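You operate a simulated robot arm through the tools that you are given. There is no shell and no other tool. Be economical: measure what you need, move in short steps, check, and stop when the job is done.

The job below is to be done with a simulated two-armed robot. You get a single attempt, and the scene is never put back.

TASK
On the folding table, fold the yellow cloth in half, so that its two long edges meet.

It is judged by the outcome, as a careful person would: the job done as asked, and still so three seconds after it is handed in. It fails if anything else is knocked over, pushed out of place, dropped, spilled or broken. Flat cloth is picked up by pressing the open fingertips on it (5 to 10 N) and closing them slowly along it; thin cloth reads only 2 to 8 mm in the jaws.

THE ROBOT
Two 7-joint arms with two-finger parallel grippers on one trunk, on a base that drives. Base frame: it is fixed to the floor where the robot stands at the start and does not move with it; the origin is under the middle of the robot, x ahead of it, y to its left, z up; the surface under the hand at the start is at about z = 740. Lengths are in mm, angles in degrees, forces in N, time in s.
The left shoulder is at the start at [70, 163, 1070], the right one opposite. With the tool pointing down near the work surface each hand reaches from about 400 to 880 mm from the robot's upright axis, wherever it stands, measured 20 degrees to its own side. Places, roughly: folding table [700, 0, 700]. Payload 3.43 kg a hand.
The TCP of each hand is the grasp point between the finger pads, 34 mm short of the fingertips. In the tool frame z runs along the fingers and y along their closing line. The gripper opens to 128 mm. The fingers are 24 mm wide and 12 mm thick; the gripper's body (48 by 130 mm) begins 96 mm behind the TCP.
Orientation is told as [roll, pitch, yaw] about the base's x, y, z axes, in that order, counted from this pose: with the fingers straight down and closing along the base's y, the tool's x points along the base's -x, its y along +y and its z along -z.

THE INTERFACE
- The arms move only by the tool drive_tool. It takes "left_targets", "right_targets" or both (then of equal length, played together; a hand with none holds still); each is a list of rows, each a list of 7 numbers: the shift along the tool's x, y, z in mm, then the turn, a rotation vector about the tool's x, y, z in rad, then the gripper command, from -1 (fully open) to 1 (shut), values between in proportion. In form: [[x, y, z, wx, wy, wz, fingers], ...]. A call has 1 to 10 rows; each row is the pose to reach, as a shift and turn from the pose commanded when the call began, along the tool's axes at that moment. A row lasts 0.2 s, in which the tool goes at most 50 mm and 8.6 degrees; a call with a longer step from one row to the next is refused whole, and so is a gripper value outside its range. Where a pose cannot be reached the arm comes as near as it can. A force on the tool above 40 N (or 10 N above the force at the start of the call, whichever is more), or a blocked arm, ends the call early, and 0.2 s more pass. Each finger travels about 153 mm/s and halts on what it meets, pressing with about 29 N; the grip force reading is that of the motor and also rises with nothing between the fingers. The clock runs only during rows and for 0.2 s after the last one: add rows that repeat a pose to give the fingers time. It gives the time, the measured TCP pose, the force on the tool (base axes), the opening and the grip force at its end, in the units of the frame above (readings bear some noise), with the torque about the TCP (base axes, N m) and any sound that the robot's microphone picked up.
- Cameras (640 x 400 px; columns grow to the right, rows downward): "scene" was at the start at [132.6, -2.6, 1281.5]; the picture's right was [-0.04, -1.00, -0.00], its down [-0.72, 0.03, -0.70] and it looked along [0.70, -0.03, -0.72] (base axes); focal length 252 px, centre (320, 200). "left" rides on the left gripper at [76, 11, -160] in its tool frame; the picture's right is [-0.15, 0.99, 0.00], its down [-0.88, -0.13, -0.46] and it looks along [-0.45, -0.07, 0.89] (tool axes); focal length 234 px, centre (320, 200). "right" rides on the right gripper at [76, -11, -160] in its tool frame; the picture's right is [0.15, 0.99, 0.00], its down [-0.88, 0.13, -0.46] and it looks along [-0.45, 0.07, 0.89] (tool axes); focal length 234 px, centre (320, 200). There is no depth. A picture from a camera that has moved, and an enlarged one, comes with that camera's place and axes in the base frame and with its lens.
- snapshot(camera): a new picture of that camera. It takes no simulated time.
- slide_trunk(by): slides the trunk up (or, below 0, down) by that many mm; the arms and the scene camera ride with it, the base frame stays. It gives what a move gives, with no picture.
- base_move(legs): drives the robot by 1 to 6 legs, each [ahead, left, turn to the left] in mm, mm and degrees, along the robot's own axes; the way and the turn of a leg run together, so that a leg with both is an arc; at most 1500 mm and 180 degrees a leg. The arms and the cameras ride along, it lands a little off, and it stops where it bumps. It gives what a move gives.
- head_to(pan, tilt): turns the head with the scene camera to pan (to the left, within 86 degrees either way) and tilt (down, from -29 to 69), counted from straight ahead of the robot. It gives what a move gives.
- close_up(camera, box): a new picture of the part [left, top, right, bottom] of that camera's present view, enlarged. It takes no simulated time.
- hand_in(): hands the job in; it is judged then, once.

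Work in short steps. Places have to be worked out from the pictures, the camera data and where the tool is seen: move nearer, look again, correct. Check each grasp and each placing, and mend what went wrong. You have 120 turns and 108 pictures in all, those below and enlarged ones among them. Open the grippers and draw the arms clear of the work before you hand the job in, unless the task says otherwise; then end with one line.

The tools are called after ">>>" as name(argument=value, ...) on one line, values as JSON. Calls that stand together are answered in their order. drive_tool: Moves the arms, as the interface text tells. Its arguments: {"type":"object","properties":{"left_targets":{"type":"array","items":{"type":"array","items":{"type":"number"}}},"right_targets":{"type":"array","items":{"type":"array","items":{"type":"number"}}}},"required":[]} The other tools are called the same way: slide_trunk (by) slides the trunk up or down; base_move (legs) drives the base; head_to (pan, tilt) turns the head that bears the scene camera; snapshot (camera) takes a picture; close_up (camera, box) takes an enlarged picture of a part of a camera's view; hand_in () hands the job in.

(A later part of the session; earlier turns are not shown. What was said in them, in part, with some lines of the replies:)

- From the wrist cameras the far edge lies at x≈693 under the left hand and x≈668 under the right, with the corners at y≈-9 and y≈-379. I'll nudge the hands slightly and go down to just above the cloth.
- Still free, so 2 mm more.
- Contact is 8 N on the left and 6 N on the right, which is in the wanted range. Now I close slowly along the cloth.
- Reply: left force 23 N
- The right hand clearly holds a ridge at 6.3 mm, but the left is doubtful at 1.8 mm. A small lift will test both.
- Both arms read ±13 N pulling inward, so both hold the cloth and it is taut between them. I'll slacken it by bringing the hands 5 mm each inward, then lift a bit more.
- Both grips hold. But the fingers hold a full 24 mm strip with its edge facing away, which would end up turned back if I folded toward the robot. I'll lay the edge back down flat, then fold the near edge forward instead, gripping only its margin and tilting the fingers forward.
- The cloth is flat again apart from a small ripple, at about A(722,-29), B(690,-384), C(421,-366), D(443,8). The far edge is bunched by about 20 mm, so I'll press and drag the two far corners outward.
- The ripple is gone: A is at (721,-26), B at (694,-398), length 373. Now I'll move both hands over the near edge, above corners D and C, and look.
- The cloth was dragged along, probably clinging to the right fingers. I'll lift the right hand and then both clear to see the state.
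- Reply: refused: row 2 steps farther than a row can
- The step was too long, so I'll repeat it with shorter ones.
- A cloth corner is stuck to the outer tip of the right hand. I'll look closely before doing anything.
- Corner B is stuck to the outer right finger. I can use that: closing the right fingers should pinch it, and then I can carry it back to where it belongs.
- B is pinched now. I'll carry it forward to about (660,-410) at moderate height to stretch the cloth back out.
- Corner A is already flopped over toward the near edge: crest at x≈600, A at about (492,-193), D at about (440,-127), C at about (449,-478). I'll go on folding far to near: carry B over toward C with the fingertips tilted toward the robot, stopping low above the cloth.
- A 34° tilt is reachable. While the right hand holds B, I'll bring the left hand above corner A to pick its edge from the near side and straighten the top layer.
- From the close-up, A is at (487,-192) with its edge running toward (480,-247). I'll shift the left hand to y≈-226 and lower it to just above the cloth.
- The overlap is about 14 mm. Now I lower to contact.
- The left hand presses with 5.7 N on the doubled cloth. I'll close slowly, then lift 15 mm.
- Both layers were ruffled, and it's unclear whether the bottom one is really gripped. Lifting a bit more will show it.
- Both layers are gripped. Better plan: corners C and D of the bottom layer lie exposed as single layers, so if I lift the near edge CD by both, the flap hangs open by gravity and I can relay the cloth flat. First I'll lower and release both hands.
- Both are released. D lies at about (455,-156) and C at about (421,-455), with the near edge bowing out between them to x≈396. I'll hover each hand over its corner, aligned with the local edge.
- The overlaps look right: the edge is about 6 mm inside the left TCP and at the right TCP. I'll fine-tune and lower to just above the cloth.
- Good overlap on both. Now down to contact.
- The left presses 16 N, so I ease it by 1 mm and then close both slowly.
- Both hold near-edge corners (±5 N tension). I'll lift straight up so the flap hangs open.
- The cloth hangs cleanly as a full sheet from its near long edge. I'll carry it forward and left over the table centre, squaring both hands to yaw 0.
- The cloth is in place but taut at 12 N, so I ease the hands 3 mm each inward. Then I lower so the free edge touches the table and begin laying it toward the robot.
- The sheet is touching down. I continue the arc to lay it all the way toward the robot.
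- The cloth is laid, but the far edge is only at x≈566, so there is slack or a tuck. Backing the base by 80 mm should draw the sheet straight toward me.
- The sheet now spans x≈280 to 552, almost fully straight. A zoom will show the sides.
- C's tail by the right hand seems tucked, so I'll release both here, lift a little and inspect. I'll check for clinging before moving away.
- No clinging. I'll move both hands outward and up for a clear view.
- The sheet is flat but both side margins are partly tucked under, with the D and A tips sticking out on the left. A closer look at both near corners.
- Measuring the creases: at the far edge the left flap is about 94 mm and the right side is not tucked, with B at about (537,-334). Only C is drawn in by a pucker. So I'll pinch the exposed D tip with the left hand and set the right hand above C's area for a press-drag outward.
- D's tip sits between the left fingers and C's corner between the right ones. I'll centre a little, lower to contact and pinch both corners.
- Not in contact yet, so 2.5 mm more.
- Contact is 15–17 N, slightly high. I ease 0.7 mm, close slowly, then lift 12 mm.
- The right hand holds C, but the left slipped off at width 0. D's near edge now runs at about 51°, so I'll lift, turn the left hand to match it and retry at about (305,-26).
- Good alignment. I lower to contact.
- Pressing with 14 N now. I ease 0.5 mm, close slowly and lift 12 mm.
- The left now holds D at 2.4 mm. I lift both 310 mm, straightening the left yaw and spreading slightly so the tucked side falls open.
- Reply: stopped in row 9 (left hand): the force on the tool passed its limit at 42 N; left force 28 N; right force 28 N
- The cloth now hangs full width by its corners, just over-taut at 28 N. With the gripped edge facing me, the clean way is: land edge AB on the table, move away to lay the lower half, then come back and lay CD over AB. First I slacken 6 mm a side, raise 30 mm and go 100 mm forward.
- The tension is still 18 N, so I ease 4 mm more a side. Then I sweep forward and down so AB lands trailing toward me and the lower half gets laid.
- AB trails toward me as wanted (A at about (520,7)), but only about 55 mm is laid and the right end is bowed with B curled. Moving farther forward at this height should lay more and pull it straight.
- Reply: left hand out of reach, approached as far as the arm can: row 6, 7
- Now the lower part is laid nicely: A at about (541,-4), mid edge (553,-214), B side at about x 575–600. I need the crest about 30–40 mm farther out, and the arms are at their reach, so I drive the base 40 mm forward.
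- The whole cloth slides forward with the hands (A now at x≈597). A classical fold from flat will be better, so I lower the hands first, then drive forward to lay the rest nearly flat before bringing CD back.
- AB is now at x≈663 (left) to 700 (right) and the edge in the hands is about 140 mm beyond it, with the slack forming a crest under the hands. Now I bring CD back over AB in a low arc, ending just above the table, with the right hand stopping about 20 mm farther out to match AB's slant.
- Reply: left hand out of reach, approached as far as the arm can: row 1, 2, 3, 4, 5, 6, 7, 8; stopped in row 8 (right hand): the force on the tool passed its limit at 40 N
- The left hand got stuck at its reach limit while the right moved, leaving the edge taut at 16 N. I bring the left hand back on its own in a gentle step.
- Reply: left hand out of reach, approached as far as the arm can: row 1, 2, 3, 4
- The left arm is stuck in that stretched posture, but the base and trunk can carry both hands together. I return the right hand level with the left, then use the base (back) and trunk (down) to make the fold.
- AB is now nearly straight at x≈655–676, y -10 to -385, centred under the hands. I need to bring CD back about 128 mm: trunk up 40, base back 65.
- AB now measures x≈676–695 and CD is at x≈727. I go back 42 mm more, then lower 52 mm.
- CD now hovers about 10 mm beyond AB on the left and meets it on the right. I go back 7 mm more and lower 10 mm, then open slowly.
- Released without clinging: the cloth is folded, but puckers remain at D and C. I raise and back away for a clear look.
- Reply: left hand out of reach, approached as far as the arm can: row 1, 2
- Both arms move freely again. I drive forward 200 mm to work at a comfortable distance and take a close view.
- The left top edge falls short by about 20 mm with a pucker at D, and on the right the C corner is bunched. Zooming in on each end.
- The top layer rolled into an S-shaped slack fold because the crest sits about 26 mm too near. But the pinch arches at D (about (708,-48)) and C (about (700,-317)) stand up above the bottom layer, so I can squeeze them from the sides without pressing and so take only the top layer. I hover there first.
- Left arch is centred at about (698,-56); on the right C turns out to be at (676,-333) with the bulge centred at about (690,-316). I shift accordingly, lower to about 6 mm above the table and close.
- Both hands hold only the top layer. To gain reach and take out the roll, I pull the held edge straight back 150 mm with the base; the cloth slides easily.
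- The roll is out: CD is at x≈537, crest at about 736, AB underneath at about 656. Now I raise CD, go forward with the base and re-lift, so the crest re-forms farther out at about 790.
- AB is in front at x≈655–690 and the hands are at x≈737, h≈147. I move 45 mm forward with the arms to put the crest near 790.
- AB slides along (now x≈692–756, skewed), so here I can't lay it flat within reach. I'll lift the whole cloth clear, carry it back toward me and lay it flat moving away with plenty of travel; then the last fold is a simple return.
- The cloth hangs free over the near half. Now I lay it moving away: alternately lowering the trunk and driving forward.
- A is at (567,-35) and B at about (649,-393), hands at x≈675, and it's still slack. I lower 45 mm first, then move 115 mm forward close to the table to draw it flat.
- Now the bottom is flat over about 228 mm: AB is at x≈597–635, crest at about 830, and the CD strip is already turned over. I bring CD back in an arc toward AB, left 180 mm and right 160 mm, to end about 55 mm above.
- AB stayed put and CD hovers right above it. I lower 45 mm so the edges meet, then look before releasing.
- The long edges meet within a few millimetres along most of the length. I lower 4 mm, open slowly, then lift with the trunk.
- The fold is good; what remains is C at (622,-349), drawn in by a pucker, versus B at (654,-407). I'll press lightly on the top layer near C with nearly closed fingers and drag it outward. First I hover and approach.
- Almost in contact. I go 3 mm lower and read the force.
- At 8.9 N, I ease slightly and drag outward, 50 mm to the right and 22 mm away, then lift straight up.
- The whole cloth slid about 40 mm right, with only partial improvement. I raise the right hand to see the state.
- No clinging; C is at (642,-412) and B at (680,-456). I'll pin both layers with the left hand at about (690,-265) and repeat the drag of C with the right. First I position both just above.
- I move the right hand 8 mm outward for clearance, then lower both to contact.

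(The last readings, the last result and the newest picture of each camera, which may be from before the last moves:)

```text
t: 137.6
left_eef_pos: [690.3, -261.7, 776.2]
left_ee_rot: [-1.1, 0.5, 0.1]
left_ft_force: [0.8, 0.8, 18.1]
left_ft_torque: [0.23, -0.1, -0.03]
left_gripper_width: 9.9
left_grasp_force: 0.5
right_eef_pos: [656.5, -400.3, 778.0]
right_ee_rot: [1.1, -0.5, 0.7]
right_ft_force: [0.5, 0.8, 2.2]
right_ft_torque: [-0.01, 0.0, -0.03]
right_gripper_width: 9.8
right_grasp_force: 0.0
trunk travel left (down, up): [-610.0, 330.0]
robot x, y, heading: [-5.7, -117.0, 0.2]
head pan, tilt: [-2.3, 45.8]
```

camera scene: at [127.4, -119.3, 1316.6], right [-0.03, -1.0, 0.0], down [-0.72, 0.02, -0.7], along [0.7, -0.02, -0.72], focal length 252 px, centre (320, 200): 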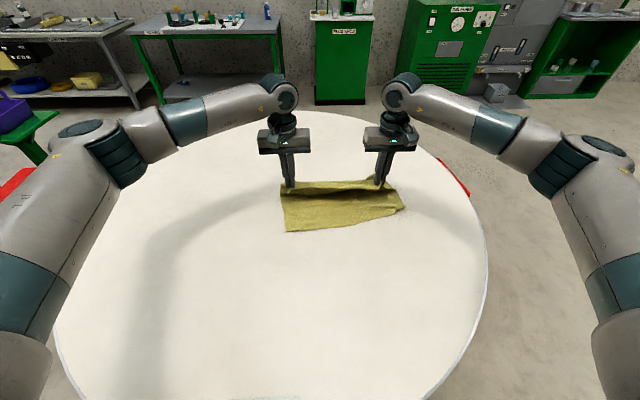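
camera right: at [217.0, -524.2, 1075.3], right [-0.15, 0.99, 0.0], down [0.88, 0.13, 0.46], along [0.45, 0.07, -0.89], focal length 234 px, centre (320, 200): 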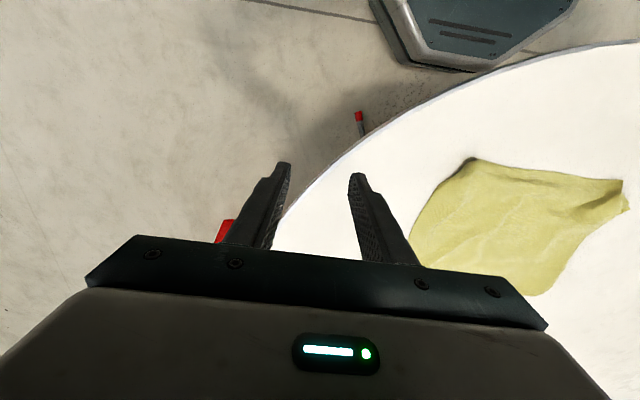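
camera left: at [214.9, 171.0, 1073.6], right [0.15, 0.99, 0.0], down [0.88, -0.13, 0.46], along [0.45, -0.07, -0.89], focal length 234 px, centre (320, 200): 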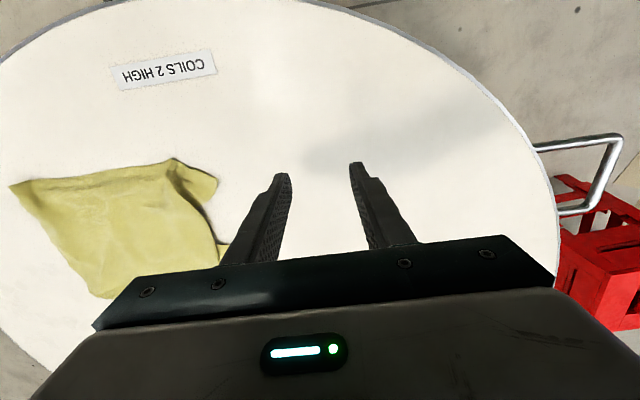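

The left pins with 18 N and the right rests at 2 N. I add about 1 mm on the right and drag C out by (+34,-42), then lift the right first.

>>> drive_tool(right_targets=[[0, 0, 1, 0, 0, 0, 0.85], [-6, -7, 1, 0, 0, 0, 0.85], [-12, -15, 1, 0, 0, 0, 0.85], [-18, -23, 1, 0, 0, 0, 0.85], [-24, -31, 1, 0, 0, 0, 0.85], [-30, -38, 1, 0, 0, 0, 0.85], [-34, -44, 1, 0, 0, 0, 0.85], [-34, -44, -3, 0, 0, 0, 0.85], [-34, -44, -20, 0, 0, 0, 0.85], [-34, -60, -50, 0, 0, 0, 0.85]])

>>> drive_tool(left_targets=[[0, 0, -5, 0, 0, 0, 0.85], [0, 0, -20, 0, 0, 0, 0.85], [0, 0, -50, 0, 0, 0, 0.85], [0, 30, -80, 0, 0, 0, 0.85], [0, 70, -90, 0, 0, 0, 0.85], [20, 110, -90, 0, 0, 0, 0.85], [40, 150, -90, 0, 0, 0, 0.85], [50, 190, -90, 0, 0, 0, 0.85], [60, 230, -90, 0, 0, 0, 0.85], [60, 270, -90, 0, 0, 0, 0.85]], right_targets=[[0, 0, -5, 0, 0, 0, 0.85], [0, 0, -20, 0, 0, 0, 0.85], [0, -10, -40, 0, 0, 0, 0.85], [0, -30, -50, 0, 0, 0, 0.85], [0, -50, -50, 0, 0, 0, 0.85], [0, -50, -50, 0, 0, 0, 0.85], [0, -50, -50, 0, 0, 0, 0.85], [0, -50, -50, 0, 0, 0, 0.85], [0, -50, -50, 0, 0, 0, 0.85], [0, -50, -50, 0, 0, 0, 0.85]])

>>> close_up(camera="scene", box=[275, 150, 435, 250])

```text
t: 139.8
left_eef_pos: [687.6, -261.6, 776.0]
left_ee_rot: [-1.0, 0.5, 0.2]
left_ft_force: [2.1, 0.1, 31.5]
left_ft_torque: [0.33, -0.15, 0.03]
left_gripper_width: 9.4
left_grasp_force: 0.1
right_eef_pos: [687.2, -462.6, 827.5]
right_ee_rot: [1.1, -0.5, 0.8]
right_ft_force: [0.6, 1.1, -0.6]
right_ft_torque: [0.01, 0.0, -0.02]
right_gripper_width: 9.7
right_grasp_force: 0.1
trunk travel left (down, up): [-610.0, 330.0]
robot x, y, heading: [-3.9, -120.4, 0.6]
head pan, tilt: [-2.3, 45.8]
```

```text
t: 141.9
left_eef_pos: [630.3, 11.6, 859.4]
left_ee_rot: [-1.1, 0.7, 0.3]
left_ft_force: [0.9, -0.2, -1.0]
left_ft_torque: [0.0, 0.01, -0.03]
left_gripper_width: 9.2
left_grasp_force: 0.0
right_eef_pos: [691.8, -510.8, 876.2]
right_ee_rot: [1.0, -0.3, 0.9]
right_ft_force: [0.1, 0.9, 0.0]
right_ft_torque: [-0.05, 0.02, -0.05]
right_gripper_width: 9.6
right_grasp_force: 0.0
trunk travel left (down, up): [-610.0, 330.0]
robot x, y, heading: [-2.2, -117.3, 0.5]
head pan, tilt: [-2.3, 45.8]
```

```text
4.00 times, centred on (355, 200) of scene
camera zoom: at [127.4, -117.9, 1341.5], right [-0.03, -1.0, 0.0], down [-0.72, 0.02, -0.7], along [0.7, -0.02, -0.72], focal length 1007 px, centre (180, 200)
```

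zoom: 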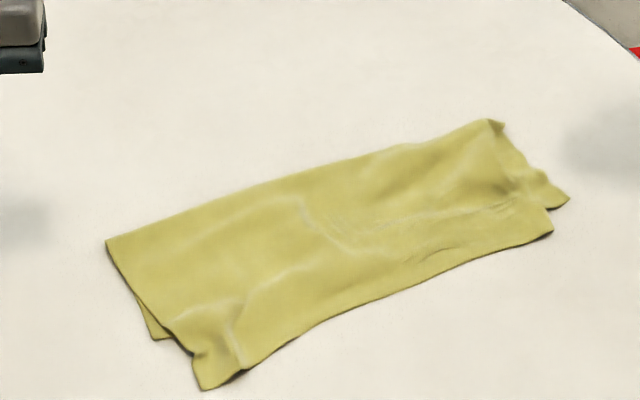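

C's pucker is gone, but the top edge now overhangs AB, by about 56 mm at D (524,-147) and about 23 mm at C (669,-435). With A at (571,-114) and B at (702,-456), I'll press on the overhanging single layer near D and C and push both back onto A and B. First I position.

>>> drive_tool(left_targets=[[20, -40, 0, 0, 0, 0, 0.85], [40, -80, 0, 0, 0, 0, 0.85], [60, -120, 10, 0, 0, 0, 0.85], [80, -150, 30, 0, 0, 0, 0.85], [88, -168, 55, 0, 0, 0, 0.85], [88, -168, 72, 0, 0, 0, 0.85], [88, -168, 78, 0, 0, 0, 0.85], [88, -168, 78, 0, 0, 0, 0.85]], right_targets=[[4, 20, 10, 0, 0, 0, 0.85], [8, 40, 20, 0, 0, 0, 0.85], [12, 60, 35, 0, 0, 0, 0.85], [16, 80, 50, 0, 0, 0, 0.85], [19, 94, 70, 0, 0, 0, 0.85], [19, 94, 88, 0, 0, 0, 0.85], [19, 94, 95, 0, 0, 0, 0.85], [19, 94, 95, 0, 0, 0, 0.85]])

```text
t: 143.8
left_eef_pos: [542.1, -160.3, 783.2]
left_ee_rot: [-0.9, 0.7, 0.1]
left_ft_force: [-0.7, 1.2, 0.3]
left_ft_torque: [0.01, 0.04, 0.0]
left_gripper_width: 9.7
left_grasp_force: 0.0
right_eef_pos: [672.7, -417.8, 781.0]
right_ee_rot: [1.1, -0.5, 0.8]
right_ft_force: [-0.2, 0.4, 0.6]
right_ft_torque: [-0.02, -0.01, -0.02]
right_gripper_width: 9.6
right_grasp_force: 0.1
trunk travel left (down, up): [-610.0, 330.0]
robot x, y, heading: [-9.4, -114.7, 0.3]
head pan, tilt: [-2.3, 45.8]
```

>>> drive_tool(left_targets=[[0, 0, 4, 0, 0, 0, 0.85], [0, 0, 7, 0, 0, 0, 0.85], [0, 0, 8.5, 0, 0, 0, 0.85], [0, 0, 8.5, 0, 0, 0, 0.85]], right_targets=[[0, 0, 2, 0, 0, 0, 0.85], [0, 0, 3.5, 0, 0, 0, 0.85], [0, 0, 4.5, 0, 0, 0, 0.85], [0, 0, 4.5, 0, 0, 0, 0.85]])

```text
t: 144.8
left_eef_pos: [541.3, -161.5, 776.2]
left_ee_rot: [-1.0, 0.7, 0.2]
left_ft_force: [-0.5, 0.4, 3.0]
left_ft_torque: [0.02, -0.02, -0.01]
left_gripper_width: 9.6
left_grasp_force: 0.0
right_eef_pos: [671.9, -417.4, 777.9]
right_ee_rot: [1.2, -0.6, 0.8]
right_ft_force: [0.9, 0.3, 0.9]
right_ft_torque: [-0.05, 0.0, 0.0]
right_gripper_width: 9.3
right_grasp_force: 0.1
trunk travel left (down, up): [-610.0, 330.0]
robot x, y, heading: [-5.6, -118.5, 0.4]
head pan, tilt: [-2.3, 45.8]
```

Light contact. I press slightly more and push D by (+47,+33) and C by (+33,-21), then lift straight up.

>>> drive_tool(left_targets=[[0, 0, 0.8, 0, 0, 0, 0.85], [-8, 6, 0.8, 0, 0, 0, 0.85], [-16, 11, 0.8, 0, 0, 0, 0.85], [-24, 17, 0.8, 0, 0, 0, 0.85], [-32, 23, 0.8, 0, 0, 0, 0.85], [-40, 28, 0.6, 0, 0, 0, 0.85], [-47, 33, 0.3, 0, 0, 0, 0.85], [-47, 33, -4, 0, 0, 0, 0.85], [-47, 33, -25, 0, 0, 0, 0.85]], right_targets=[[0, 0, 1.8, 0, 0, 0, 0.85], [-6, -4, 2, 0, 0, 0, 0.85], [-12, -7, 2, 0, 0, 0, 0.85], [-17, -11, 2, 0, 0, 0, 0.85], [-23, -14, 2, 0, 0, 0, 0.85], [-28, -18, 2, 0, 0, 0, 0.85], [-33, -21, 1.8, 0, 0, 0, 0.85], [-33, -21, -4, 0, 0, 0, 0.85], [-33, -21, -25, 0, 0, 0, 0.85]])

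>>> drive_tool(left_targets=[[0, 10, -20, 0, 0, 0, 0.85], [0, 30, -50, 0, 0, 0, 0.85], [0, 70, -60, 0, 0, 0, 0.85], [0, 110, -60, 0, 0, 0, 0.85]], right_targets=[[0, -10, -20, 0, 0, 0, 0.85], [0, -30, -50, 0, 0, 0, 0.85], [0, -60, -60, 0, 0, 0, 0.85], [0, -80, -60, 0, 0, 0, 0.85]])

>>> close_up(camera="scene", box=[275, 150, 435, 250])

```text
t: 146.8
left_eef_pos: [590.1, -125.9, 800.9]
left_ee_rot: [-1.0, 0.6, 0.3]
left_ft_force: [-0.6, -0.9, 0.1]
left_ft_torque: [-0.01, 0.0, -0.01]
left_gripper_width: 9.8
left_grasp_force: 0.1
right_eef_pos: [705.6, -438.4, 800.6]
right_ee_rot: [0.9, -0.4, 0.7]
right_ft_force: [0.0, -0.2, 0.1]
right_ft_torque: [0.0, -0.04, 0.04]
right_gripper_width: 9.4
right_grasp_force: 0.0
trunk travel left (down, up): [-610.0, 330.0]
robot x, y, heading: [-6.1, -116.6, 0.6]
head pan, tilt: [-2.3, 45.8]
```

```text
t: 147.8
left_eef_pos: [590.0, -15.7, 859.5]
left_ee_rot: [-1.1, 0.6, 0.1]
left_ft_force: [-0.5, 0.4, -0.4]
left_ft_torque: [-0.02, 0.01, 0.01]
left_gripper_width: 9.4
left_grasp_force: 0.0
right_eef_pos: [706.1, -519.1, 860.8]
right_ee_rot: [1.2, -0.5, 0.9]
right_ft_force: [0.3, 0.5, -0.3]
right_ft_torque: [0.01, -0.01, 0.01]
right_gripper_width: 9.8
right_grasp_force: 0.1
trunk travel left (down, up): [-610.0, 330.0]
robot x, y, heading: [-8.6, -116.7, 0.8]
head pan, tilt: [-2.3, 45.8]
```

```text
4.00 times, centred on (355, 200) of scene
camera zoom: at [127.1, -118.1, 1341.6], right [-0.03, -1.0, 0.0], down [-0.72, 0.02, -0.7], along [0.7, -0.02, -0.72], focal length 1007 px, centre (180, 200)
```

zoom: 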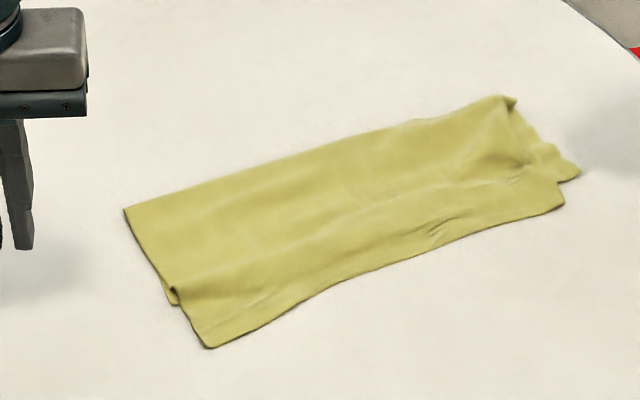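

The whole cloth just slid forward, so the overhang remains about 50 mm at D and 27 mm at C; pinning is needed. The right hand will pin both layers near the crest at about (713,-182) while the left pushes D back. I position both.

>>> drive_tool(left_targets=[[2, -18, 0, 0, 0, 0, 0.85], [4, -36, 0, 0, 0, 0, 0.85], [6, -54, 5, 0, 0, 0, 0.85], [8, -72, 10, 0, 0, 0, 0.85], [9, -90, 20, 0, 0, 0, 0.85], [10, -108, 30, 0, 0, 0, 0.85], [11, -126, 45, 0, 0, 0, 0.85], [11, -145, 60, 0, 0, 0, 0.85], [11, -145, 76, 0, 0, 0, 0.85], [11, -145, 80, 0, 0, 0, 0.85]], right_targets=[[0, 40, -10, 0, 0, 0, 0.85], [0, 82, -10, 0, 0, 0, 0.85], [-2, 124, -10, 0, 0, 0, 0.85], [-3, 166, -5, 0, 0, 0, 0.85], [-4, 208, 0, 0, 0, 0, 0.85], [-5, 250, 10, 0, 0, 0, 0.85], [-6, 292, 25, 0, 0, 0, 0.85], [-7, 325, 50, 0, 0, 0, 0.85], [-7, 337, 72, 0, 0, 0, 0.85], [-7, 337, 79, 0, 0, 0, 0.85]])

```text
t: 149.9
left_eef_pos: [577.2, -162.2, 781.1]
left_ee_rot: [-1.0, 0.7, 0.1]
left_ft_force: [-0.5, 0.2, 0.0]
left_ft_torque: [0.02, -0.04, 0.03]
left_gripper_width: 9.4
left_grasp_force: 0.1
right_eef_pos: [707.7, -181.7, 787.2]
right_ee_rot: [1.1, -0.5, 0.8]
right_ft_force: [0.0, 0.5, 0.1]
right_ft_torque: [0.03, -0.01, 0.03]
right_gripper_width: 9.5
right_grasp_force: 0.0
trunk travel left (down, up): [-610.0, 330.0]
robot x, y, heading: [-3.7, -116.6, 0.5]
head pan, tilt: [-2.3, 45.8]
```

>>> drive_tool(left_targets=[[0, 0, 2, 0, 0, 0, 0.85], [0, 0, 4, 0, 0, 0, 0.85], [0, 0, 5.5, 0, 0, 0, 0.85], [0, 0, 5.5, 0, 0, 0, 0.85]], right_targets=[[0, 0, 4, 0, 0, 0, 0.85], [0, 0, 8, 0, 0, 0, 0.85], [0, 0, 11, 0, 0, 0, 0.85], [0, 0, 11, 0, 0, 0, 0.85]])

```text
t: 150.9
left_eef_pos: [577.9, -163.6, 776.0]
left_ee_rot: [-1.0, 0.7, 0.2]
left_ft_force: [0.2, 0.0, 0.2]
left_ft_torque: [-0.01, 0.03, -0.01]
left_gripper_width: 9.5
left_grasp_force: 0.1
right_eef_pos: [709.1, -180.1, 777.1]
right_ee_rot: [1.1, -0.4, 0.8]
right_ft_force: [0.2, -0.6, 1.7]
right_ft_torque: [0.02, -0.03, -0.02]
right_gripper_width: 9.7
right_grasp_force: 0.1
trunk travel left (down, up): [-610.0, 330.0]
robot x, y, heading: [-3.1, -116.2, 0.5]
head pan, tilt: [-2.3, 45.8]
```

Contact is beginning. I pin firmly with the right and push D back by (+43,+28) with the left, then lift the left first.

>>> drive_tool(left_targets=[[0, 0, 1.5, 0, 0, 0, 0.85], [0, 0, 2.3, 0, 0, 0, 0.85], [-8, 5, 2.3, 0, 0, 0, 0.85], [-16, 10, 2.3, 0, 0, 0, 0.85], [-24, 15, 2.3, 0, 0, 0, 0.85], [-32, 20, 2, 0, 0, 0, 0.85], [-39, 25, 1.5, 0, 0, 0, 0.85], [-44, 28, 1, 0, 0, 0, 0.85], [-44, 28, -4, 0, 0, 0, 0.85], [-44, 28, -30, 0, 0, 0, 0.85]], right_targets=[[0, 0, 1, 0, 0, 0, 0.85], [0, 0, 1.6, 0, 0, 0, 0.85], [0, 0, 1.6, 0, 0, 0, 0.85], [0, 0, 1.6, 0, 0, 0, 0.85], [0, 0, 1.6, 0, 0, 0, 0.85], [0, 0, 1.6, 0, 0, 0, 0.85], [0, 0, 1.6, 0, 0, 0, 0.85], [0, 0, 1.6, 0, 0, 0, 0.85], [0, 0, 1.6, 0, 0, 0, 0.85], [0, 0, 1.6, 0, 0, 0, 0.85]])

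>>> close_up(camera="scene", box=[275, 150, 435, 250])

```text
t: 153.2
left_eef_pos: [619.7, -127.6, 788.5]
left_ee_rot: [-0.2, 1.2, 0.6]
left_ft_force: [-1.1, 0.6, -1.9]
left_ft_torque: [0.15, 0.09, 0.06]
left_gripper_width: 9.7
left_grasp_force: 0.0
right_eef_pos: [709.1, -176.8, 779.6]
right_ee_rot: [1.6, -0.4, 0.9]
right_ft_force: [-0.3, 0.2, 2.7]
right_ft_torque: [-0.04, 0.13, -0.01]
right_gripper_width: 9.8
right_grasp_force: 0.1
trunk travel left (down, up): [-610.0, 330.0]
robot x, y, heading: [-7.8, -115.0, 0.2]
head pan, tilt: [-2.3, 45.8]
stopped in row 10 (right hand): the force on the tool passed its limit at 54 N (the readings are from after the stop); the commanded pose is now the measured one
```

```text
4.00 times, centred on (355, 200) of scene
camera zoom: at [127.8, -118.9, 1341.2], right [-0.03, -1.0, 0.0], down [-0.72, 0.02, -0.7], along [0.7, -0.02, -0.72], focal length 1007 px, centre (180, 200)
```

zoom: 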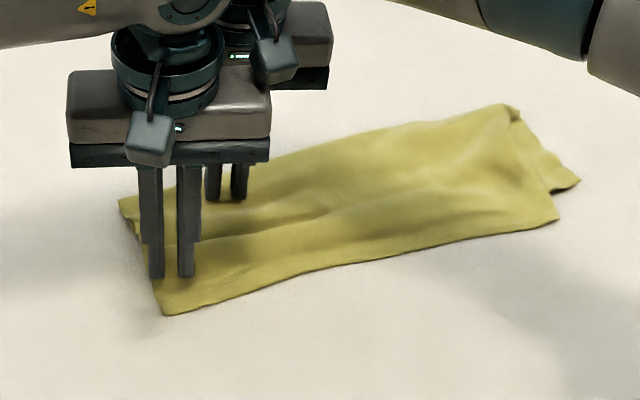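

D is now within about 11 mm of A, but the arms brushed each other on lifting. I first slide the left hand out sideways just above the cloth, then lift both.

>>> drive_tool(left_targets=[[10, 15, -3, 0, 0, 0, 0.85], [20, 40, -6, 0, 0, 0, 0.85], [30, 75, -15, 0, 0, 0, 0.85], [30, 110, -40, 0, 0, 0, 0.85], [30, 140, -70, 0, 0, 0, 0.85]])

>>> drive_tool(right_targets=[[0, 0, -6, 0, 0, 0, 0.85], [0, 0, -25, 0, 0, 0, 0.85], [0, 0, -60, 0, 0, 0, 0.85], [0, -40, -80, 0, 0, 0, 0.85], [0, -80, -80, 0, 0, 0, 0.85], [0, -125, -80, 0, 0, 0, 0.85], [0, -170, -80, 0, 0, 0, 0.85], [0, -215, -80, 0, 0, 0, 0.85], [0, -260, -80, 0, 0, 0, 0.85], [0, -300, -80, 0, 0, 0, 0.85]])

>>> close_up(camera="scene", box=[275, 150, 435, 250])

```text
t: 154.4
left_eef_pos: [591.1, 12.9, 861.8]
left_ee_rot: [-0.3, 1.2, 0.5]
left_ft_force: [-0.4, 0.2, -0.4]
left_ft_torque: [-0.04, -0.03, -0.01]
left_gripper_width: 9.3
left_grasp_force: 0.0
right_eef_pos: [707.6, -177.0, 781.0]
right_ee_rot: [1.5, -0.5, 0.9]
right_ft_force: [0.6, 0.7, -0.7]
right_ft_torque: [-0.02, 0.01, 0.0]
right_gripper_width: 9.6
right_grasp_force: 0.1
trunk travel left (down, up): [-610.0, 330.0]
robot x, y, heading: [-5.2, -115.4, 0.5]
head pan, tilt: [-2.3, 45.8]
```

```text
t: 156.6
left_eef_pos: [591.0, 10.7, 863.0]
left_ee_rot: [-0.3, 1.1, 0.6]
left_ft_force: [-0.5, -0.6, 0.3]
left_ft_torque: [0.0, -0.01, 0.02]
left_gripper_width: 10.0
left_grasp_force: 0.2
right_eef_pos: [713.3, -476.7, 853.3]
right_ee_rot: [1.4, -0.4, 1.0]
right_ft_force: [0.0, -0.8, 0.9]
right_ft_torque: [0.0, 0.01, -0.02]
right_gripper_width: 9.5
right_grasp_force: 0.1
trunk travel left (down, up): [-610.0, 330.0]
robot x, y, heading: [-6.4, -117.5, 0.6]
head pan, tilt: [-2.3, 45.8]
```

```text
4.00 times, centred on (355, 200) of scene
camera zoom: at [127.6, -120.2, 1341.5], right [-0.03, -1.0, 0.0], down [-0.72, 0.02, -0.7], along [0.7, -0.02, -0.72], focal length 1007 px, centre (180, 200)
```

zoom: 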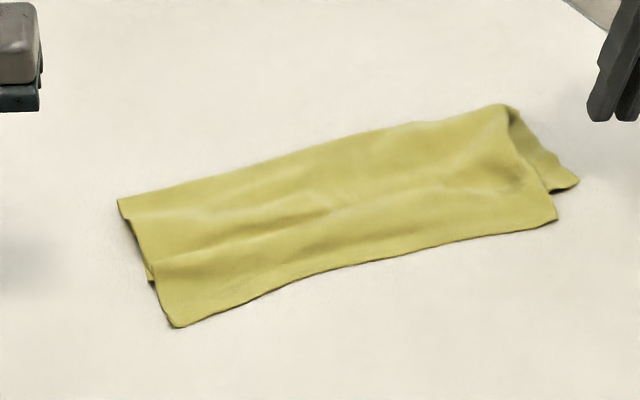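

The cloth as a whole keeps sliding, so pushing is ineffective; the overhang is about 47 mm at D (581,-129) and 33 mm at C (681,-443). That overhang is a single layer and easy to grasp, so I'll regrip CD there with a smaller pinch and redo the lift, lay and low-return sequence. I hover with yaw 17°.

>>> drive_tool(left_targets=[[0, -30, 0, 0, 0, -0.06, 0.7], [0, -60, 0, 0, 0, -0.12, 0.53], [-1, -90, 10, 0, 0, -0.18, 0.53], [-2, -120, 20, 0, 0, -0.24, 0.53], [-2, -145, 40, 0, 0, -0.3, 0.53], [-2, -165, 60, 0, 0, -0.3, 0.53], [-2, -165, 74, 0, 0, -0.3, 0.53], [-2, -165, 80, 0, 0, -0.3, 0.53]], right_targets=[[6, 10, 0, 0, 0, -0.06, 0.7], [12, 20, 0, 0, 0, -0.12, 0.53], [18, 30, 10, 0, 0, -0.18, 0.53], [24, 42, 20, 0, 0, -0.24, 0.53], [30, 52, 35, 0, 0, -0.29, 0.53], [37, 62, 50, 0, 0, -0.29, 0.53], [37, 62, 64, 0, 0, -0.29, 0.53], [37, 62, 71, 0, 0, -0.29, 0.53]])

>>> close_up(camera="scene", box=[275, 150, 435, 250])

```text
t: 158.4
left_eef_pos: [591.9, -155.6, 781.5]
left_ee_rot: [0.1, 1.1, 17.7]
left_ft_force: [0.2, -0.5, 0.1]
left_ft_torque: [0.03, -0.04, -0.04]
left_gripper_width: 30.2
left_grasp_force: 0.1
right_eef_pos: [675.4, -415.1, 784.1]
right_ee_rot: [1.3, -0.8, 17.5]
right_ft_force: [-0.2, -0.1, -0.3]
right_ft_torque: [0.03, 0.0, 0.03]
right_gripper_width: 30.2
right_grasp_force: 0.1
trunk travel left (down, up): [-610.0, 330.0]
robot x, y, heading: [-2.7, -116.8, 0.3]
head pan, tilt: [-2.3, 45.8]
```

```text
4.00 times, centred on (355, 200) of scene
camera zoom: at [127.8, -119.7, 1341.5], right [-0.03, -1.0, 0.0], down [-0.72, 0.02, -0.7], along [0.7, -0.02, -0.72], focal length 1007 px, centre (180, 200)
```

zoom: 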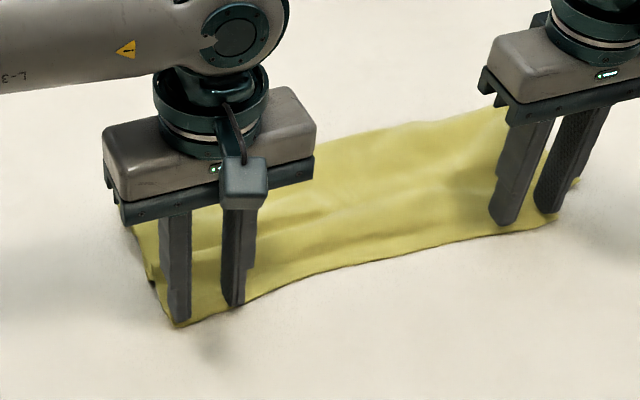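

The fingers sit right on the margin at both corners. I lower to contact.

>>> drive_tool(left_targets=[[0, 0, 3, 0, 0, 0, 0.53], [0, 0, 5, 0, 0, 0, 0.53], [0, 0, 7, 0, 0, 0, 0.53], [0, 0, 7, 0, 0, 0, 0.53]], right_targets=[[0, 0, 3, 0, 0, 0, 0.53], [0, 0, 5, 0, 0, 0, 0.53], [0, 0, 8, 0, 0, 0, 0.53], [0, 0, 8, 0, 0, 0, 0.53]])

```text
t: 159.4
left_eef_pos: [590.8, -153.3, 775.3]
left_ee_rot: [0.0, 1.0, 17.7]
left_ft_force: [0.7, -0.3, 3.3]
left_ft_torque: [0.02, -0.07, -0.01]
left_gripper_width: 30.0
left_grasp_force: 0.0
right_eef_pos: [674.7, -414.7, 776.7]
right_ee_rot: [1.3, -1.0, 17.6]
right_ft_force: [0.3, -0.4, 6.8]
right_ft_torque: [-0.12, -0.11, 0.01]
right_gripper_width: 30.3
right_grasp_force: 0.3
trunk travel left (down, up): [-610.0, 330.0]
robot x, y, heading: [-3.6, -121.1, 0.2]
head pan, tilt: [-2.3, 45.8]
```

Left presses 3.3 N, right 6.8 N. I add 0.7 mm on the left, close slowly and lift 15 mm.

>>> drive_tool(left_targets=[[0, 0, 0.8, 0, 0, 0, 0.53], [0, 0, 0.8, 0, 0, 0, 0.6], [0, 0, 0.8, 0, 0, 0, 0.68], [0, 0, 0.8, 0, 0, 0, 0.76], [0, 0, 0.8, 0, 0, 0, 0.84], [0, 0, 0.8, 0, 0, 0, 0.92], [0, 0, 0.8, 0, 0, 0, 1], [0, 0, 0.8, 0, 0, 0, 1], [0, 0, -6, 0, 0, 0, 1], [0, 0, -15, 0, 0, 0, 1]], right_targets=[[0, 0, 0.2, 0, 0, 0, 0.53], [0, 0, 0.2, 0, 0, 0, 0.6], [0, 0, 0.2, 0, 0, 0, 0.68], [0, 0, 0.2, 0, 0, 0, 0.76], [0, 0, 0.2, 0, 0, 0, 0.84], [0, 0, 0.2, 0, 0, 0, 0.92], [0, 0, 0.2, 0, 0, 0, 1], [0, 0, 0.2, 0, 0, 0, 1], [0, 0, -6, 0, 0, 0, 1], [0, 0, -15, 0, 0, 0, 1]])

```text
t: 161.6
left_eef_pos: [590.9, -155.4, 789.1]
left_ee_rot: [0.0, 1.3, 17.7]
left_ft_force: [-0.5, 0.9, 0.9]
left_ft_torque: [-0.01, 0.0, -0.02]
left_gripper_width: 6.3
left_grasp_force: 28.8
right_eef_pos: [674.8, -417.0, 790.6]
right_ee_rot: [1.2, -0.9, 17.5]
right_ft_force: [0.4, 0.1, -0.1]
right_ft_torque: [0.01, 0.01, -0.03]
right_gripper_width: 0.0
right_grasp_force: 29.3
trunk travel left (down, up): [-610.0, 330.0]
robot x, y, heading: [-1.6, -116.3, 0.6]
head pan, tilt: [-2.3, 45.8]
```

The left has 6.3 mm of cloth, but the right closed empty. I reopen the right wider, shift it 6 mm inward and press again.

>>> drive_tool(right_targets=[[0, 0, -8, 0, 0, 0, 0.7], [-6, 3, -8, 0, 0, 0, 0.3], [-6, 3, -8, 0, 0, 0, 0.3], [-6, 3, 5, 0, 0, 0, 0.3], [-6, 3, 12, 0, 0, 0, 0.3], [-6, 3, 15, 0, 0, 0, 0.3], [-6, 3, 15.8, 0, 0, 0, 0.3], [-6, 3, 15.8, 0, 0, 0, 0.3]])

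```text
t: 163.4
left_eef_pos: [590.9, -154.5, 791.3]
left_ee_rot: [0.1, 1.1, 17.7]
left_ft_force: [-0.3, -0.5, 1.6]
left_ft_torque: [0.03, -0.01, 0.03]
left_gripper_width: 6.2
left_grasp_force: 29.2
right_eef_pos: [680.2, -411.0, 775.2]
right_ee_rot: [1.2, -1.1, 17.5]
right_ft_force: [2.5, -1.2, 12.2]
right_ft_torque: [-0.28, -0.2, 0.0]
right_gripper_width: 45.6
right_grasp_force: 0.4
trunk travel left (down, up): [-610.0, 330.0]
robot x, y, heading: [-7.4, -117.4, 0.4]
head pan, tilt: [-2.3, 45.8]
```

Pressing with 12 N over a wider span. I close slowly and lift 15 mm.

>>> drive_tool(right_targets=[[0, 0, 0, 0, 0, 0, 0.4], [0, 0, 0, 0, 0, 0, 0.5], [0, 0, 0, 0, 0, 0, 0.6], [0, 0, 0, 0, 0, 0, 0.7], [0, 0, 0, 0, 0, 0, 0.8], [0, 0, 0, 0, 0, 0, 0.9], [0, 0, 0, 0, 0, 0, 1], [0, 0, 0, 0, 0, 0, 1], [0, 0, -6, 0, 0, 0, 1], [0, 0, -15, 0, 0, 0, 1]])

```text
t: 165.6
left_eef_pos: [591.7, -153.5, 789.4]
left_ee_rot: [0.1, 1.1, 17.7]
left_ft_force: [0.8, -0.8, -0.3]
left_ft_torque: [-0.01, -0.03, 0.01]
left_gripper_width: 6.3
left_grasp_force: 29.5
right_eef_pos: [680.5, -412.3, 788.5]
right_ee_rot: [1.3, -0.8, 17.6]
right_ft_force: [0.1, 1.7, 0.7]
right_ft_torque: [0.01, 0.0, -0.01]
right_gripper_width: 6.0
right_grasp_force: 28.9
trunk travel left (down, up): [-610.0, 330.0]
robot x, y, heading: [-1.9, -116.7, 0.5]
head pan, tilt: [-2.3, 45.8]
```

Both hold about 6 mm now. I lift fully with the trunk, then square the hands up, bring them back and drive back, as before.

>>> slide_trunk(by=298)

>>> drive_tool(left_targets=[[-1, 14, 0, 0, 0, 0.04, 1], [-2, 28, 0, 0, 0, 0.08, 1], [-3, 42, 0, 0, 0, 0.12, 1], [-4, 55, 0, 0, 0, 0.16, 1], [-5, 69, 0, 0, 0, 0.2, 1], [-6, 83, 0, 0, 0, 0.24, 1], [-7, 97, 0, 0, 0, 0.28, 1], [-8, 110, 0, 0, 0, 0.307, 1], [-8, 110, 0, 0, 0, 0.307, 1]], right_targets=[[10, 15, 0, 0, 0, 0.04, 1], [20, 31, 0, 0, 0, 0.08, 1], [31, 46, 0, 0, 0, 0.12, 1], [41, 61, 0, 0, 0, 0.16, 1], [51, 77, 0, 0, 0, 0.2, 1], [61, 92, 0, 0, 0, 0.24, 1], [71, 107, 0, 0, 0, 0.28, 1], [82, 122, 0, 0, 0, 0.307, 1], [82, 122, 0, 0, 0, 0.307, 1]])

>>> base_move(legs=[[-160, 0, 0]])

```text
t: 168.5
left_eef_pos: [591.6, -154.8, 1086.4]
left_ee_rot: [0.0, 1.2, 17.8]
left_ft_force: [1.1, 0.8, -0.4]
left_ft_torque: [-0.04, 0.01, 0.0]
left_gripper_width: 6.2
left_grasp_force: 28.7
right_eef_pos: [680.5, -412.0, 1087.5]
right_ee_rot: [1.3, -0.9, 17.5]
right_ft_force: [0.4, 0.9, -0.4]
right_ft_torque: [-0.01, 0.02, 0.0]
right_gripper_width: 5.9
right_grasp_force: 29.1
trunk travel left (down, up): [-908.0, 32.0]
robot x, y, heading: [-3.2, -118.3, 0.5]
head pan, tilt: [-2.3, 45.8]
```

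```text
t: 170.5
left_eef_pos: [565.6, -46.7, 1087.4]
left_ee_rot: [-0.2, 1.2, 0.2]
left_ft_force: [-0.5, -0.4, 0.3]
left_ft_torque: [-0.05, -0.01, -0.01]
left_gripper_width: 6.3
left_grasp_force: 28.9
right_eef_pos: [563.9, -320.5, 1088.7]
right_ee_rot: [1.5, -0.4, -0.1]
right_ft_force: [0.3, 2.0, -0.3]
right_ft_torque: [0.05, -0.02, 0.03]
right_gripper_width: 6.0
right_grasp_force: 28.7
trunk travel left (down, up): [-908.0, 32.0]
robot x, y, heading: [-3.8, -116.2, 0.5]
head pan, tilt: [-2.3, 45.8]
```

```text
t: 172.0
left_eef_pos: [402.7, -48.5, 1086.3]
left_ee_rot: [-0.3, 1.3, 0.1]
left_ft_force: [-0.3, -1.0, -0.2]
left_ft_torque: [-0.04, 0.02, -0.04]
left_gripper_width: 6.3
left_grasp_force: 28.3
right_eef_pos: [403.2, -321.0, 1086.3]
right_ee_rot: [1.4, -0.3, -0.1]
right_ft_force: [0.6, 0.3, -1.0]
right_ft_torque: [0.02, 0.05, 0.05]
right_gripper_width: 6.1
right_grasp_force: 28.9
trunk travel left (down, up): [-908.0, 32.0]
robot x, y, heading: [-168.4, -121.1, 0.1]
head pan, tilt: [-2.3, 45.8]
```

The edge is slightly slack, so I spread the hands 12 mm in total and read the tension.

>>> drive_tool(left_targets=[[0, 2, 0, 0, 0, 0, 1], [0, 4, 0, 0, 0, 0, 1], [0, 6, 0, 0, 0, 0, 1], [0, 6, 0, 0, 0, 0, 1]], right_targets=[[0, -2, 0, 0, 0, 0, 1], [0, -4, 0, 0, 0, 0, 1], [0, -6, 0, 0, 0, 0, 1], [0, -6, 0, 0, 0, 0, 1]])

```text
t: 173.0
left_eef_pos: [401.5, -43.4, 1088.2]
left_ee_rot: [-0.3, 1.1, -0.1]
left_ft_force: [-0.2, -11.9, -0.4]
left_ft_torque: [-0.47, 0.0, -0.18]
left_gripper_width: 6.6
left_grasp_force: 29.4
right_eef_pos: [399.7, -326.0, 1089.6]
right_ee_rot: [1.5, -0.4, 0.0]
right_ft_force: [1.1, 11.4, 0.0]
right_ft_torque: [0.39, -0.03, 0.01]
right_gripper_width: 6.4
right_grasp_force: 29.2
trunk travel left (down, up): [-908.0, 32.0]
robot x, y, heading: [-169.7, -118.8, 0.5]
head pan, tilt: [-2.3, 45.8]
```

Taut at 12 N; I ease 2 mm a side and then repeat the laying sequence forward.

>>> drive_tool(left_targets=[[0, -2, 0, 0, 0, 0, 1], [0, -2, 0, 0, 0, 0, 1]], right_targets=[[0, 2, 0, 0, 0, 0, 1], [0, 2, 0, 0, 0, 0, 1]])

>>> slide_trunk(by=-60)

>>> base_move(legs=[[80, 0, 0]])

>>> slide_trunk(by=-60)

>>> base_move(legs=[[80, 0, 0]])

>>> slide_trunk(by=-60)

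>>> drive_tool(left_targets=[[-15, 0, 0, 0, 0, 0, 1], [-30, 0, 0, 0, 0, 0, 1], [-45, 0, 0, 0, 0, 0, 1], [-60, 0, 0, 0, 0, 0, 1], [-75, 0, 0, 0, 0, 0, 1], [-90, 0, 0, 0, 0, 0, 1], [-100, 0, 0, 0, 0, 0, 1]], right_targets=[[-15, 0, 0, 0, 0, 0, 1], [-30, 0, 0, 0, 0, 0, 1], [-45, 0, 0, 0, 0, 0, 1], [-60, 0, 0, 0, 0, 0, 1], [-75, 0, 0, 0, 0, 0, 1], [-90, 0, 0, 0, 0, 0, 1], [-100, 0, 0, 0, 0, 0, 1]])

>>> slide_trunk(by=-105)

>>> drive_tool(left_targets=[[-12, 0, 0, 0, 0, 0, 1], [-25, 0, 0, 0, 0, 0, 1], [-38, 0, 0, 0, 0, 0, 1], [-50, 0, 0, 0, 0, 0, 1], [-63, 0, 0, 0, 0, 0, 1], [-76, 0, 0, 0, 0, 0, 1], [-89, 0, 0, 0, 0, 0, 1], [-102, 0, 0, 0, 0, 0, 1], [-115, 0, 0, 0, 0, 0, 1]], right_targets=[[-12, 0, 0, 0, 0, 0, 1], [-25, 0, 0, 0, 0, 0, 1], [-38, 0, 0, 0, 0, 0, 1], [-50, 0, 0, 0, 0, 0, 1], [-63, 0, 0, 0, 0, 0, 1], [-76, 0, 0, 0, 0, 0, 1], [-89, 0, 0, 0, 0, 0, 1], [-102, 0, 0, 0, 0, 0, 1], [-115, 0, 0, 0, 0, 0, 1]])

>>> close_up(camera="scene", box=[235, 130, 427, 250])

```text
t: 173.6
left_eef_pos: [400.9, -44.5, 1088.8]
left_ee_rot: [-0.2, 1.1, 0.1]
left_ft_force: [0.2, -8.6, -0.2]
left_ft_torque: [-0.32, 0.01, -0.16]
left_gripper_width: 6.6
left_grasp_force: 28.9
right_eef_pos: [400.1, -325.4, 1088.5]
right_ee_rot: [1.5, -0.4, -0.1]
right_ft_force: [0.0, 8.6, -0.7]
right_ft_torque: [0.29, 0.03, -0.01]
right_gripper_width: 6.4
right_grasp_force: 29.2
trunk travel left (down, up): [-908.0, 32.0]
robot x, y, heading: [-168.6, -120.2, 0.5]
head pan, tilt: [-2.3, 45.8]
```

```text
t: 174.6
left_eef_pos: [400.8, -44.2, 1028.2]
left_ee_rot: [-0.2, 1.1, 0.1]
left_ft_force: [-1.3, -8.5, 0.4]
left_ft_torque: [-0.26, 0.05, -0.12]
left_gripper_width: 6.7
left_grasp_force: 29.1
right_eef_pos: [398.4, -325.8, 1029.9]
right_ee_rot: [1.5, -0.6, -0.2]
right_ft_force: [0.0, 8.3, -0.7]
right_ft_torque: [0.26, 0.01, 0.02]
right_gripper_width: 6.1
right_grasp_force: 29.1
trunk travel left (down, up): [-848.0, 92.0]
robot x, y, heading: [-168.5, -119.5, 0.6]
head pan, tilt: [-2.3, 45.8]
```

```text
t: 175.6
left_eef_pos: [477.2, -43.9, 1029.1]
left_ee_rot: [-0.2, 1.0, 0.2]
left_ft_force: [-0.7, -8.5, -0.4]
left_ft_torque: [-0.29, 0.0, -0.1]
left_gripper_width: 6.5
left_grasp_force: 29.2
right_eef_pos: [474.5, -325.3, 1030.7]
right_ee_rot: [1.5, -0.6, 0.0]
right_ft_force: [1.0, 7.5, -0.1]
right_ft_torque: [0.3, -0.05, -0.02]
right_gripper_width: 6.3
right_grasp_force: 28.4
trunk travel left (down, up): [-848.0, 92.0]
robot x, y, heading: [-91.3, -117.1, 0.4]
head pan, tilt: [-2.3, 45.8]
```

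```text
t: 176.6
left_eef_pos: [476.4, -42.1, 967.9]
left_ee_rot: [-0.3, 1.1, 0.2]
left_ft_force: [-1.1, -7.9, 0.5]
left_ft_torque: [-0.27, 0.01, -0.14]
left_gripper_width: 6.9
left_grasp_force: 29.3
right_eef_pos: [475.8, -324.1, 971.1]
right_ee_rot: [1.3, -0.4, 0.0]
right_ft_force: [0.0, 8.7, 0.4]
right_ft_torque: [0.24, -0.01, -0.04]
right_gripper_width: 6.0
right_grasp_force: 29.2
trunk travel left (down, up): [-788.0, 152.0]
robot x, y, heading: [-92.7, -115.1, 0.4]
head pan, tilt: [-2.3, 45.8]
```

```text
t: 177.7
left_eef_pos: [557.7, -43.0, 968.4]
left_ee_rot: [-0.3, 1.1, 0.1]
left_ft_force: [-0.2, -7.6, -0.1]
left_ft_torque: [-0.3, 0.03, -0.11]
left_gripper_width: 6.7
left_grasp_force: 29.0
right_eef_pos: [555.5, -323.6, 969.1]
right_ee_rot: [1.5, -0.5, 0.0]
right_ft_force: [0.3, 8.2, -0.6]
right_ft_torque: [0.27, 0.01, -0.03]
right_gripper_width: 6.5
right_grasp_force: 29.0
trunk travel left (down, up): [-788.0, 152.0]
robot x, y, heading: [-9.5, -116.5, 0.2]
head pan, tilt: [-2.3, 45.8]
```

```text
t: 178.7
left_eef_pos: [557.9, -42.2, 909.0]
left_ee_rot: [-0.3, 1.1, 0.1]
left_ft_force: [0.0, -7.3, -0.2]
left_ft_torque: [-0.22, 0.01, -0.14]
left_gripper_width: 6.5
left_grasp_force: 29.6
right_eef_pos: [557.1, -323.2, 909.6]
right_ee_rot: [1.6, -0.5, 0.0]
right_ft_force: [0.4, 7.8, 0.2]
right_ft_torque: [0.27, -0.04, -0.02]
right_gripper_width: 6.2
right_grasp_force: 29.1
trunk travel left (down, up): [-728.0, 212.0]
robot x, y, heading: [-12.5, -116.3, 0.3]
head pan, tilt: [-2.3, 45.8]
```

```text
t: 180.3
left_eef_pos: [656.1, -43.0, 906.4]
left_ee_rot: [-0.4, 1.2, 0.1]
left_ft_force: [-0.5, -8.7, 0.1]
left_ft_torque: [-0.32, 0.01, -0.12]
left_gripper_width: 6.7
left_grasp_force: 29.1
right_eef_pos: [657.2, -324.5, 909.3]
right_ee_rot: [1.7, -0.4, 0.1]
right_ft_force: [1.2, 7.7, -0.3]
right_ft_torque: [0.28, 0.0, -0.01]
right_gripper_width: 6.1
right_grasp_force: 29.1
trunk travel left (down, up): [-728.0, 212.0]
robot x, y, heading: [-14.7, -113.9, 0.5]
head pan, tilt: [-2.3, 45.8]
```

```text
t: 181.7
left_eef_pos: [657.7, -43.7, 801.7]
left_ee_rot: [-0.3, 1.0, 0.1]
left_ft_force: [-0.9, -9.3, -0.3]
left_ft_torque: [-0.31, -0.03, -0.12]
left_gripper_width: 6.6
left_grasp_force: 28.4
right_eef_pos: [657.7, -325.3, 805.6]
right_ee_rot: [1.5, -0.5, 0.1]
right_ft_force: [0.1, 8.2, 0.2]
right_ft_torque: [0.32, -0.03, -0.02]
right_gripper_width: 6.3
right_grasp_force: 28.5
trunk travel left (down, up): [-623.0, 317.0]
robot x, y, heading: [-14.1, -118.8, 0.4]
head pan, tilt: [-2.3, 45.8]
```

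```text
t: 183.7
left_eef_pos: [772.5, -42.0, 798.3]
left_ee_rot: [-0.4, 1.2, 0.2]
left_ft_force: [-0.7, -8.7, -0.4]
left_ft_torque: [-0.34, 0.01, -0.14]
left_gripper_width: 6.8
left_grasp_force: 28.8
right_eef_pos: [773.2, -323.5, 806.8]
right_ee_rot: [1.6, -0.4, 0.2]
right_ft_force: [1.1, 10.1, -0.6]
right_ft_torque: [0.35, 0.02, -0.01]
right_gripper_width: 6.3
right_grasp_force: 28.6
trunk travel left (down, up): [-623.0, 317.0]
robot x, y, heading: [-12.9, -117.0, 0.4]
head pan, tilt: [-2.3, 45.8]
```

```text
3.33 times, centred on (331, 190) of scene
camera zoom: at [120.6, -119.3, 1354.4], right [-0.03, -1.0, 0.0], down [-0.72, 0.02, -0.7], along [0.7, -0.02, -0.72], focal length 839 px, centre (283, 233)
```

zoom: 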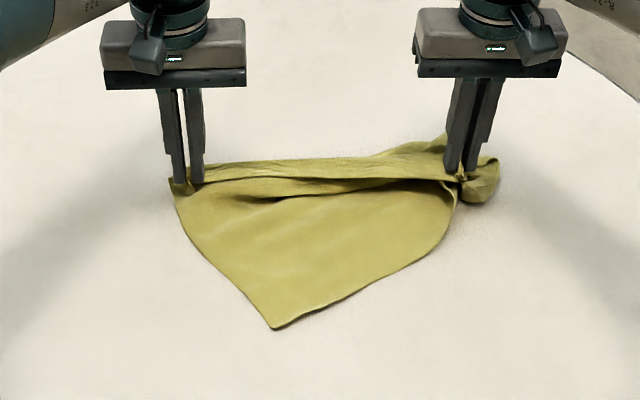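

The right hand evidently took both C and B, so those two corners are already together. The rest of the bottom sheet lies with A at about (596,-125). If I translate both hands by about (-168,-106), D comes over A while AB straightens along the same line, which completes the fold. I do this low.

>>> drive_tool(left_targets=[[12, -8, -8, 0, 0, 0, 1], [30, -19, -16, 0, 0, 0, 1], [50, -32, -20, 0, 0, 0, 1], [70, -45, -22, 0, 0, 0, 1], [90, -58, -22, 0, 0, 0, 1], [110, -70, -20, 0, 0, 0, 1], [130, -83, -14, 0, 0, 0, 1], [150, -96, -6, 0, 0, 0, 1], [168, -107, 2, 0, 0, 0, 1], [168, -107, 6, 0, 0, 0, 1]], right_targets=[[12, -8, -4, 0, 0, 0, 1], [30, -19, -8, 0, 0, 0, 1], [50, -32, -10, 0, 0, 0, 1], [70, -45, -12, 0, 0, 0, 1], [90, -58, -12, 0, 0, 0, 1], [110, -70, -10, 0, 0, 0, 1], [130, -83, -5, 0, 0, 0, 1], [150, -96, 2, 0, 0, 0, 1], [168, -105, 8, 0, 0, 0, 1], [168, -105, 14, 0, 0, 0, 1]])

>>> close_up(camera="scene", box=[255, 140, 447, 260])

```text
t: 185.9
left_eef_pos: [605.4, -149.2, 794.8]
left_ee_rot: [-0.3, 1.3, 0.2]
left_ft_force: [-0.4, -5.7, 0.2]
left_ft_torque: [-0.19, 0.02, -0.07]
left_gripper_width: 6.6
left_grasp_force: 29.1
right_eef_pos: [604.3, -429.2, 788.9]
right_ee_rot: [1.4, -0.6, 0.0]
right_ft_force: [1.0, 6.2, -0.4]
right_ft_torque: [0.21, 0.01, -0.01]
right_gripper_width: 6.2
right_grasp_force: 29.0
trunk travel left (down, up): [-623.0, 317.0]
robot x, y, heading: [-11.1, -115.9, 0.5]
head pan, tilt: [-2.3, 45.8]
```

```text
3.33 times, centred on (351, 200) of scene
camera zoom: at [120.9, -118.8, 1354.4], right [-0.03, -1.0, 0.0], down [-0.72, 0.02, -0.7], along [0.7, -0.02, -0.72], focal length 839 px, centre (217, 200)
```

zoom: 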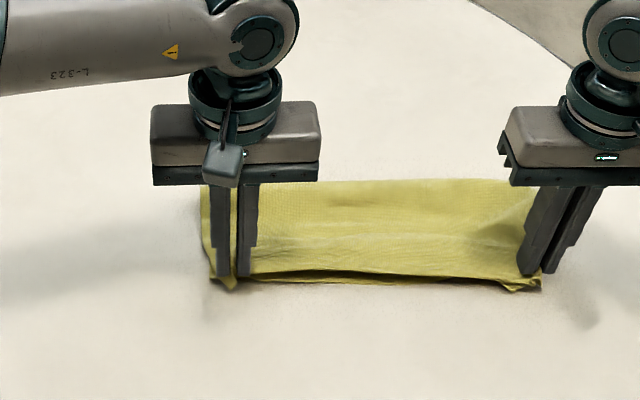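

The cloth is now a straight folded rectangle about 135 mm deep, with CD hovering within about 6 mm of AB along the whole length. I lower the last millimetres, shift 4 mm, open gently and lift straight up with the trunk.

>>> drive_tool(left_targets=[[-2, 0, 4, 0, 0, 0, 1], [-4, 0, 9, 0, 0, 0, 1], [-4, 0, 13, 0, 0, 0, 1], [-4, 0, 13, 0, 0, 0, 0.95], [-4, 0, 13, 0, 0, 0, 0.88], [-4, 0, 13, 0, 0, 0, 0.8], [-4, 0, 13, 0, 0, 0, 0.7], [-4, 0, 13, 0, 0, 0, 0.6], [-4, 0, 13, 0, 0, 0, 0.5], [-4, 0, 13, 0, 0, 0, 0.5]], right_targets=[[-2, 0, 2, 0, 0, 0, 1], [-4, 0, 5, 0, 0, 0, 1], [-4, 0, 7, 0, 0, 0, 1], [-4, 0, 7, 0, 0, 0, 0.95], [-4, 0, 7, 0, 0, 0, 0.88], [-4, 0, 7, 0, 0, 0, 0.8], [-4, 0, 7, 0, 0, 0, 0.7], [-4, 0, 7, 0, 0, 0, 0.6], [-4, 0, 7, 0, 0, 0, 0.5], [-4, 0, 7, 0, 0, 0, 0.5]])

>>> slide_trunk(by=60)

>>> snapshot(camera="scene")

```text
t: 188.1
left_eef_pos: [606.9, -149.8, 783.6]
left_ee_rot: [-0.3, 1.1, 0.1]
left_ft_force: [-0.8, 0.2, -0.6]
left_ft_torque: [0.0, 0.03, 0.0]
left_gripper_width: 31.9
left_grasp_force: 0.1
right_eef_pos: [608.7, -428.9, 780.9]
right_ee_rot: [1.6, -0.5, 0.0]
right_ft_force: [-0.6, -0.4, -0.2]
right_ft_torque: [0.01, -0.01, 0.0]
right_gripper_width: 32.0
right_grasp_force: 0.1
trunk travel left (down, up): [-623.0, 317.0]
robot x, y, heading: [-10.7, -120.6, 0.6]
head pan, tilt: [-2.3, 45.8]
```

```text
t: 189.1
left_eef_pos: [607.4, -149.8, 843.0]
left_ee_rot: [-0.3, 1.1, 0.1]
left_ft_force: [0.7, 0.0, 0.4]
left_ft_torque: [-0.01, -0.02, -0.03]
left_gripper_width: 31.9
left_grasp_force: 0.1
right_eef_pos: [608.5, -428.5, 840.6]
right_ee_rot: [1.4, -0.4, 0.1]
right_ft_force: [-0.1, 0.2, -0.6]
right_ft_torque: [0.03, 0.01, 0.02]
right_gripper_width: 31.9
right_grasp_force: 0.0
trunk travel left (down, up): [-683.0, 257.0]
robot x, y, heading: [-13.4, -120.0, 0.6]
head pan, tilt: [-2.3, 45.8]
```

```text
refused: no pictures are left
```

Both hands opened without any residual force, and earlier releases done this way never clung. No pictures are left, so I raise higher and back off clear of the cloth.

>>> slide_trunk(by=120)

>>> base_move(legs=[[-220, 0, 0]])

>>> drive_tool(left_targets=[[0, 40, 0, 0, 0, 0, 0], [0, 80, 0, 0, 0, 0, -0.5], [0, 120, 0, 0, 0, 0, -1], [0, 160, 0, 0, 0, 0, -1]], right_targets=[[0, -30, 0, 0, 0, 0, 0], [0, -60, 0, 0, 0, 0, -0.5], [0, -90, 0, 0, 0, 0, -1], [0, -110, 0, 0, 0, 0, -1]])

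```text
t: 190.6
left_eef_pos: [607.0, -150.2, 963.6]
left_ee_rot: [-0.3, 1.2, 0.1]
left_ft_force: [-0.7, 0.7, 0.2]
left_ft_torque: [0.01, 0.04, 0.01]
left_gripper_width: 32.1
left_grasp_force: 0.1
right_eef_pos: [607.1, -429.4, 961.0]
right_ee_rot: [1.4, -0.4, 0.0]
right_ft_force: [-0.2, -0.2, 0.3]
right_ft_torque: [0.01, 0.02, -0.01]
right_gripper_width: 31.8
right_grasp_force: 0.0
trunk travel left (down, up): [-803.0, 137.0]
robot x, y, heading: [-13.8, -118.3, 0.2]
head pan, tilt: [-2.3, 45.8]
```

```text
t: 192.3
left_eef_pos: [386.0, -152.0, 963.3]
left_ee_rot: [-0.3, 1.2, -0.1]
left_ft_force: [-1.1, -0.2, 0.1]
left_ft_torque: [-0.01, 0.0, 0.03]
left_gripper_width: 32.1
left_grasp_force: 0.1
right_eef_pos: [386.3, -432.8, 961.2]
right_ee_rot: [1.5, -0.4, -0.2]
right_ft_force: [-0.4, -0.1, 0.4]
right_ft_torque: [-0.01, -0.02, -0.04]
right_gripper_width: 32.1
right_grasp_force: 0.0
trunk travel left (down, up): [-803.0, 137.0]
robot x, y, heading: [-233.5, -115.9, -0.1]
head pan, tilt: [-2.3, 45.8]
```

```text
t: 193.3
left_eef_pos: [388.0, 7.4, 961.0]
left_ee_rot: [-0.3, 1.2, -0.2]
left_ft_force: [-0.2, 0.1, 0.0]
left_ft_torque: [-0.01, 0.01, 0.0]
left_gripper_width: 128.2
left_grasp_force: 0.1
right_eef_pos: [381.8, -541.3, 958.1]
right_ee_rot: [1.5, -0.4, -0.2]
right_ft_force: [-0.2, 0.5, 0.3]
right_ft_torque: [-0.03, 0.0, 0.01]
right_gripper_width: 127.8
right_grasp_force: 0.1
trunk travel left (down, up): [-803.0, 137.0]
robot x, y, heading: [-235.1, -118.2, 0.0]
head pan, tilt: [-2.3, 45.8]
```

The grippers are open and clear of the table's cloth, so I hand in.

>>> hand_in()

```text
The job is handed in.
```

I folded the yellow cloth in half and handed it in, but I couldn't check the final result by eye because I had no pictures left. In the last picture, just before I let go, the two long edges were within about 6 mm of each other. Both grippers then opened with no sign of the cloth clinging, and I moved the arms clear.
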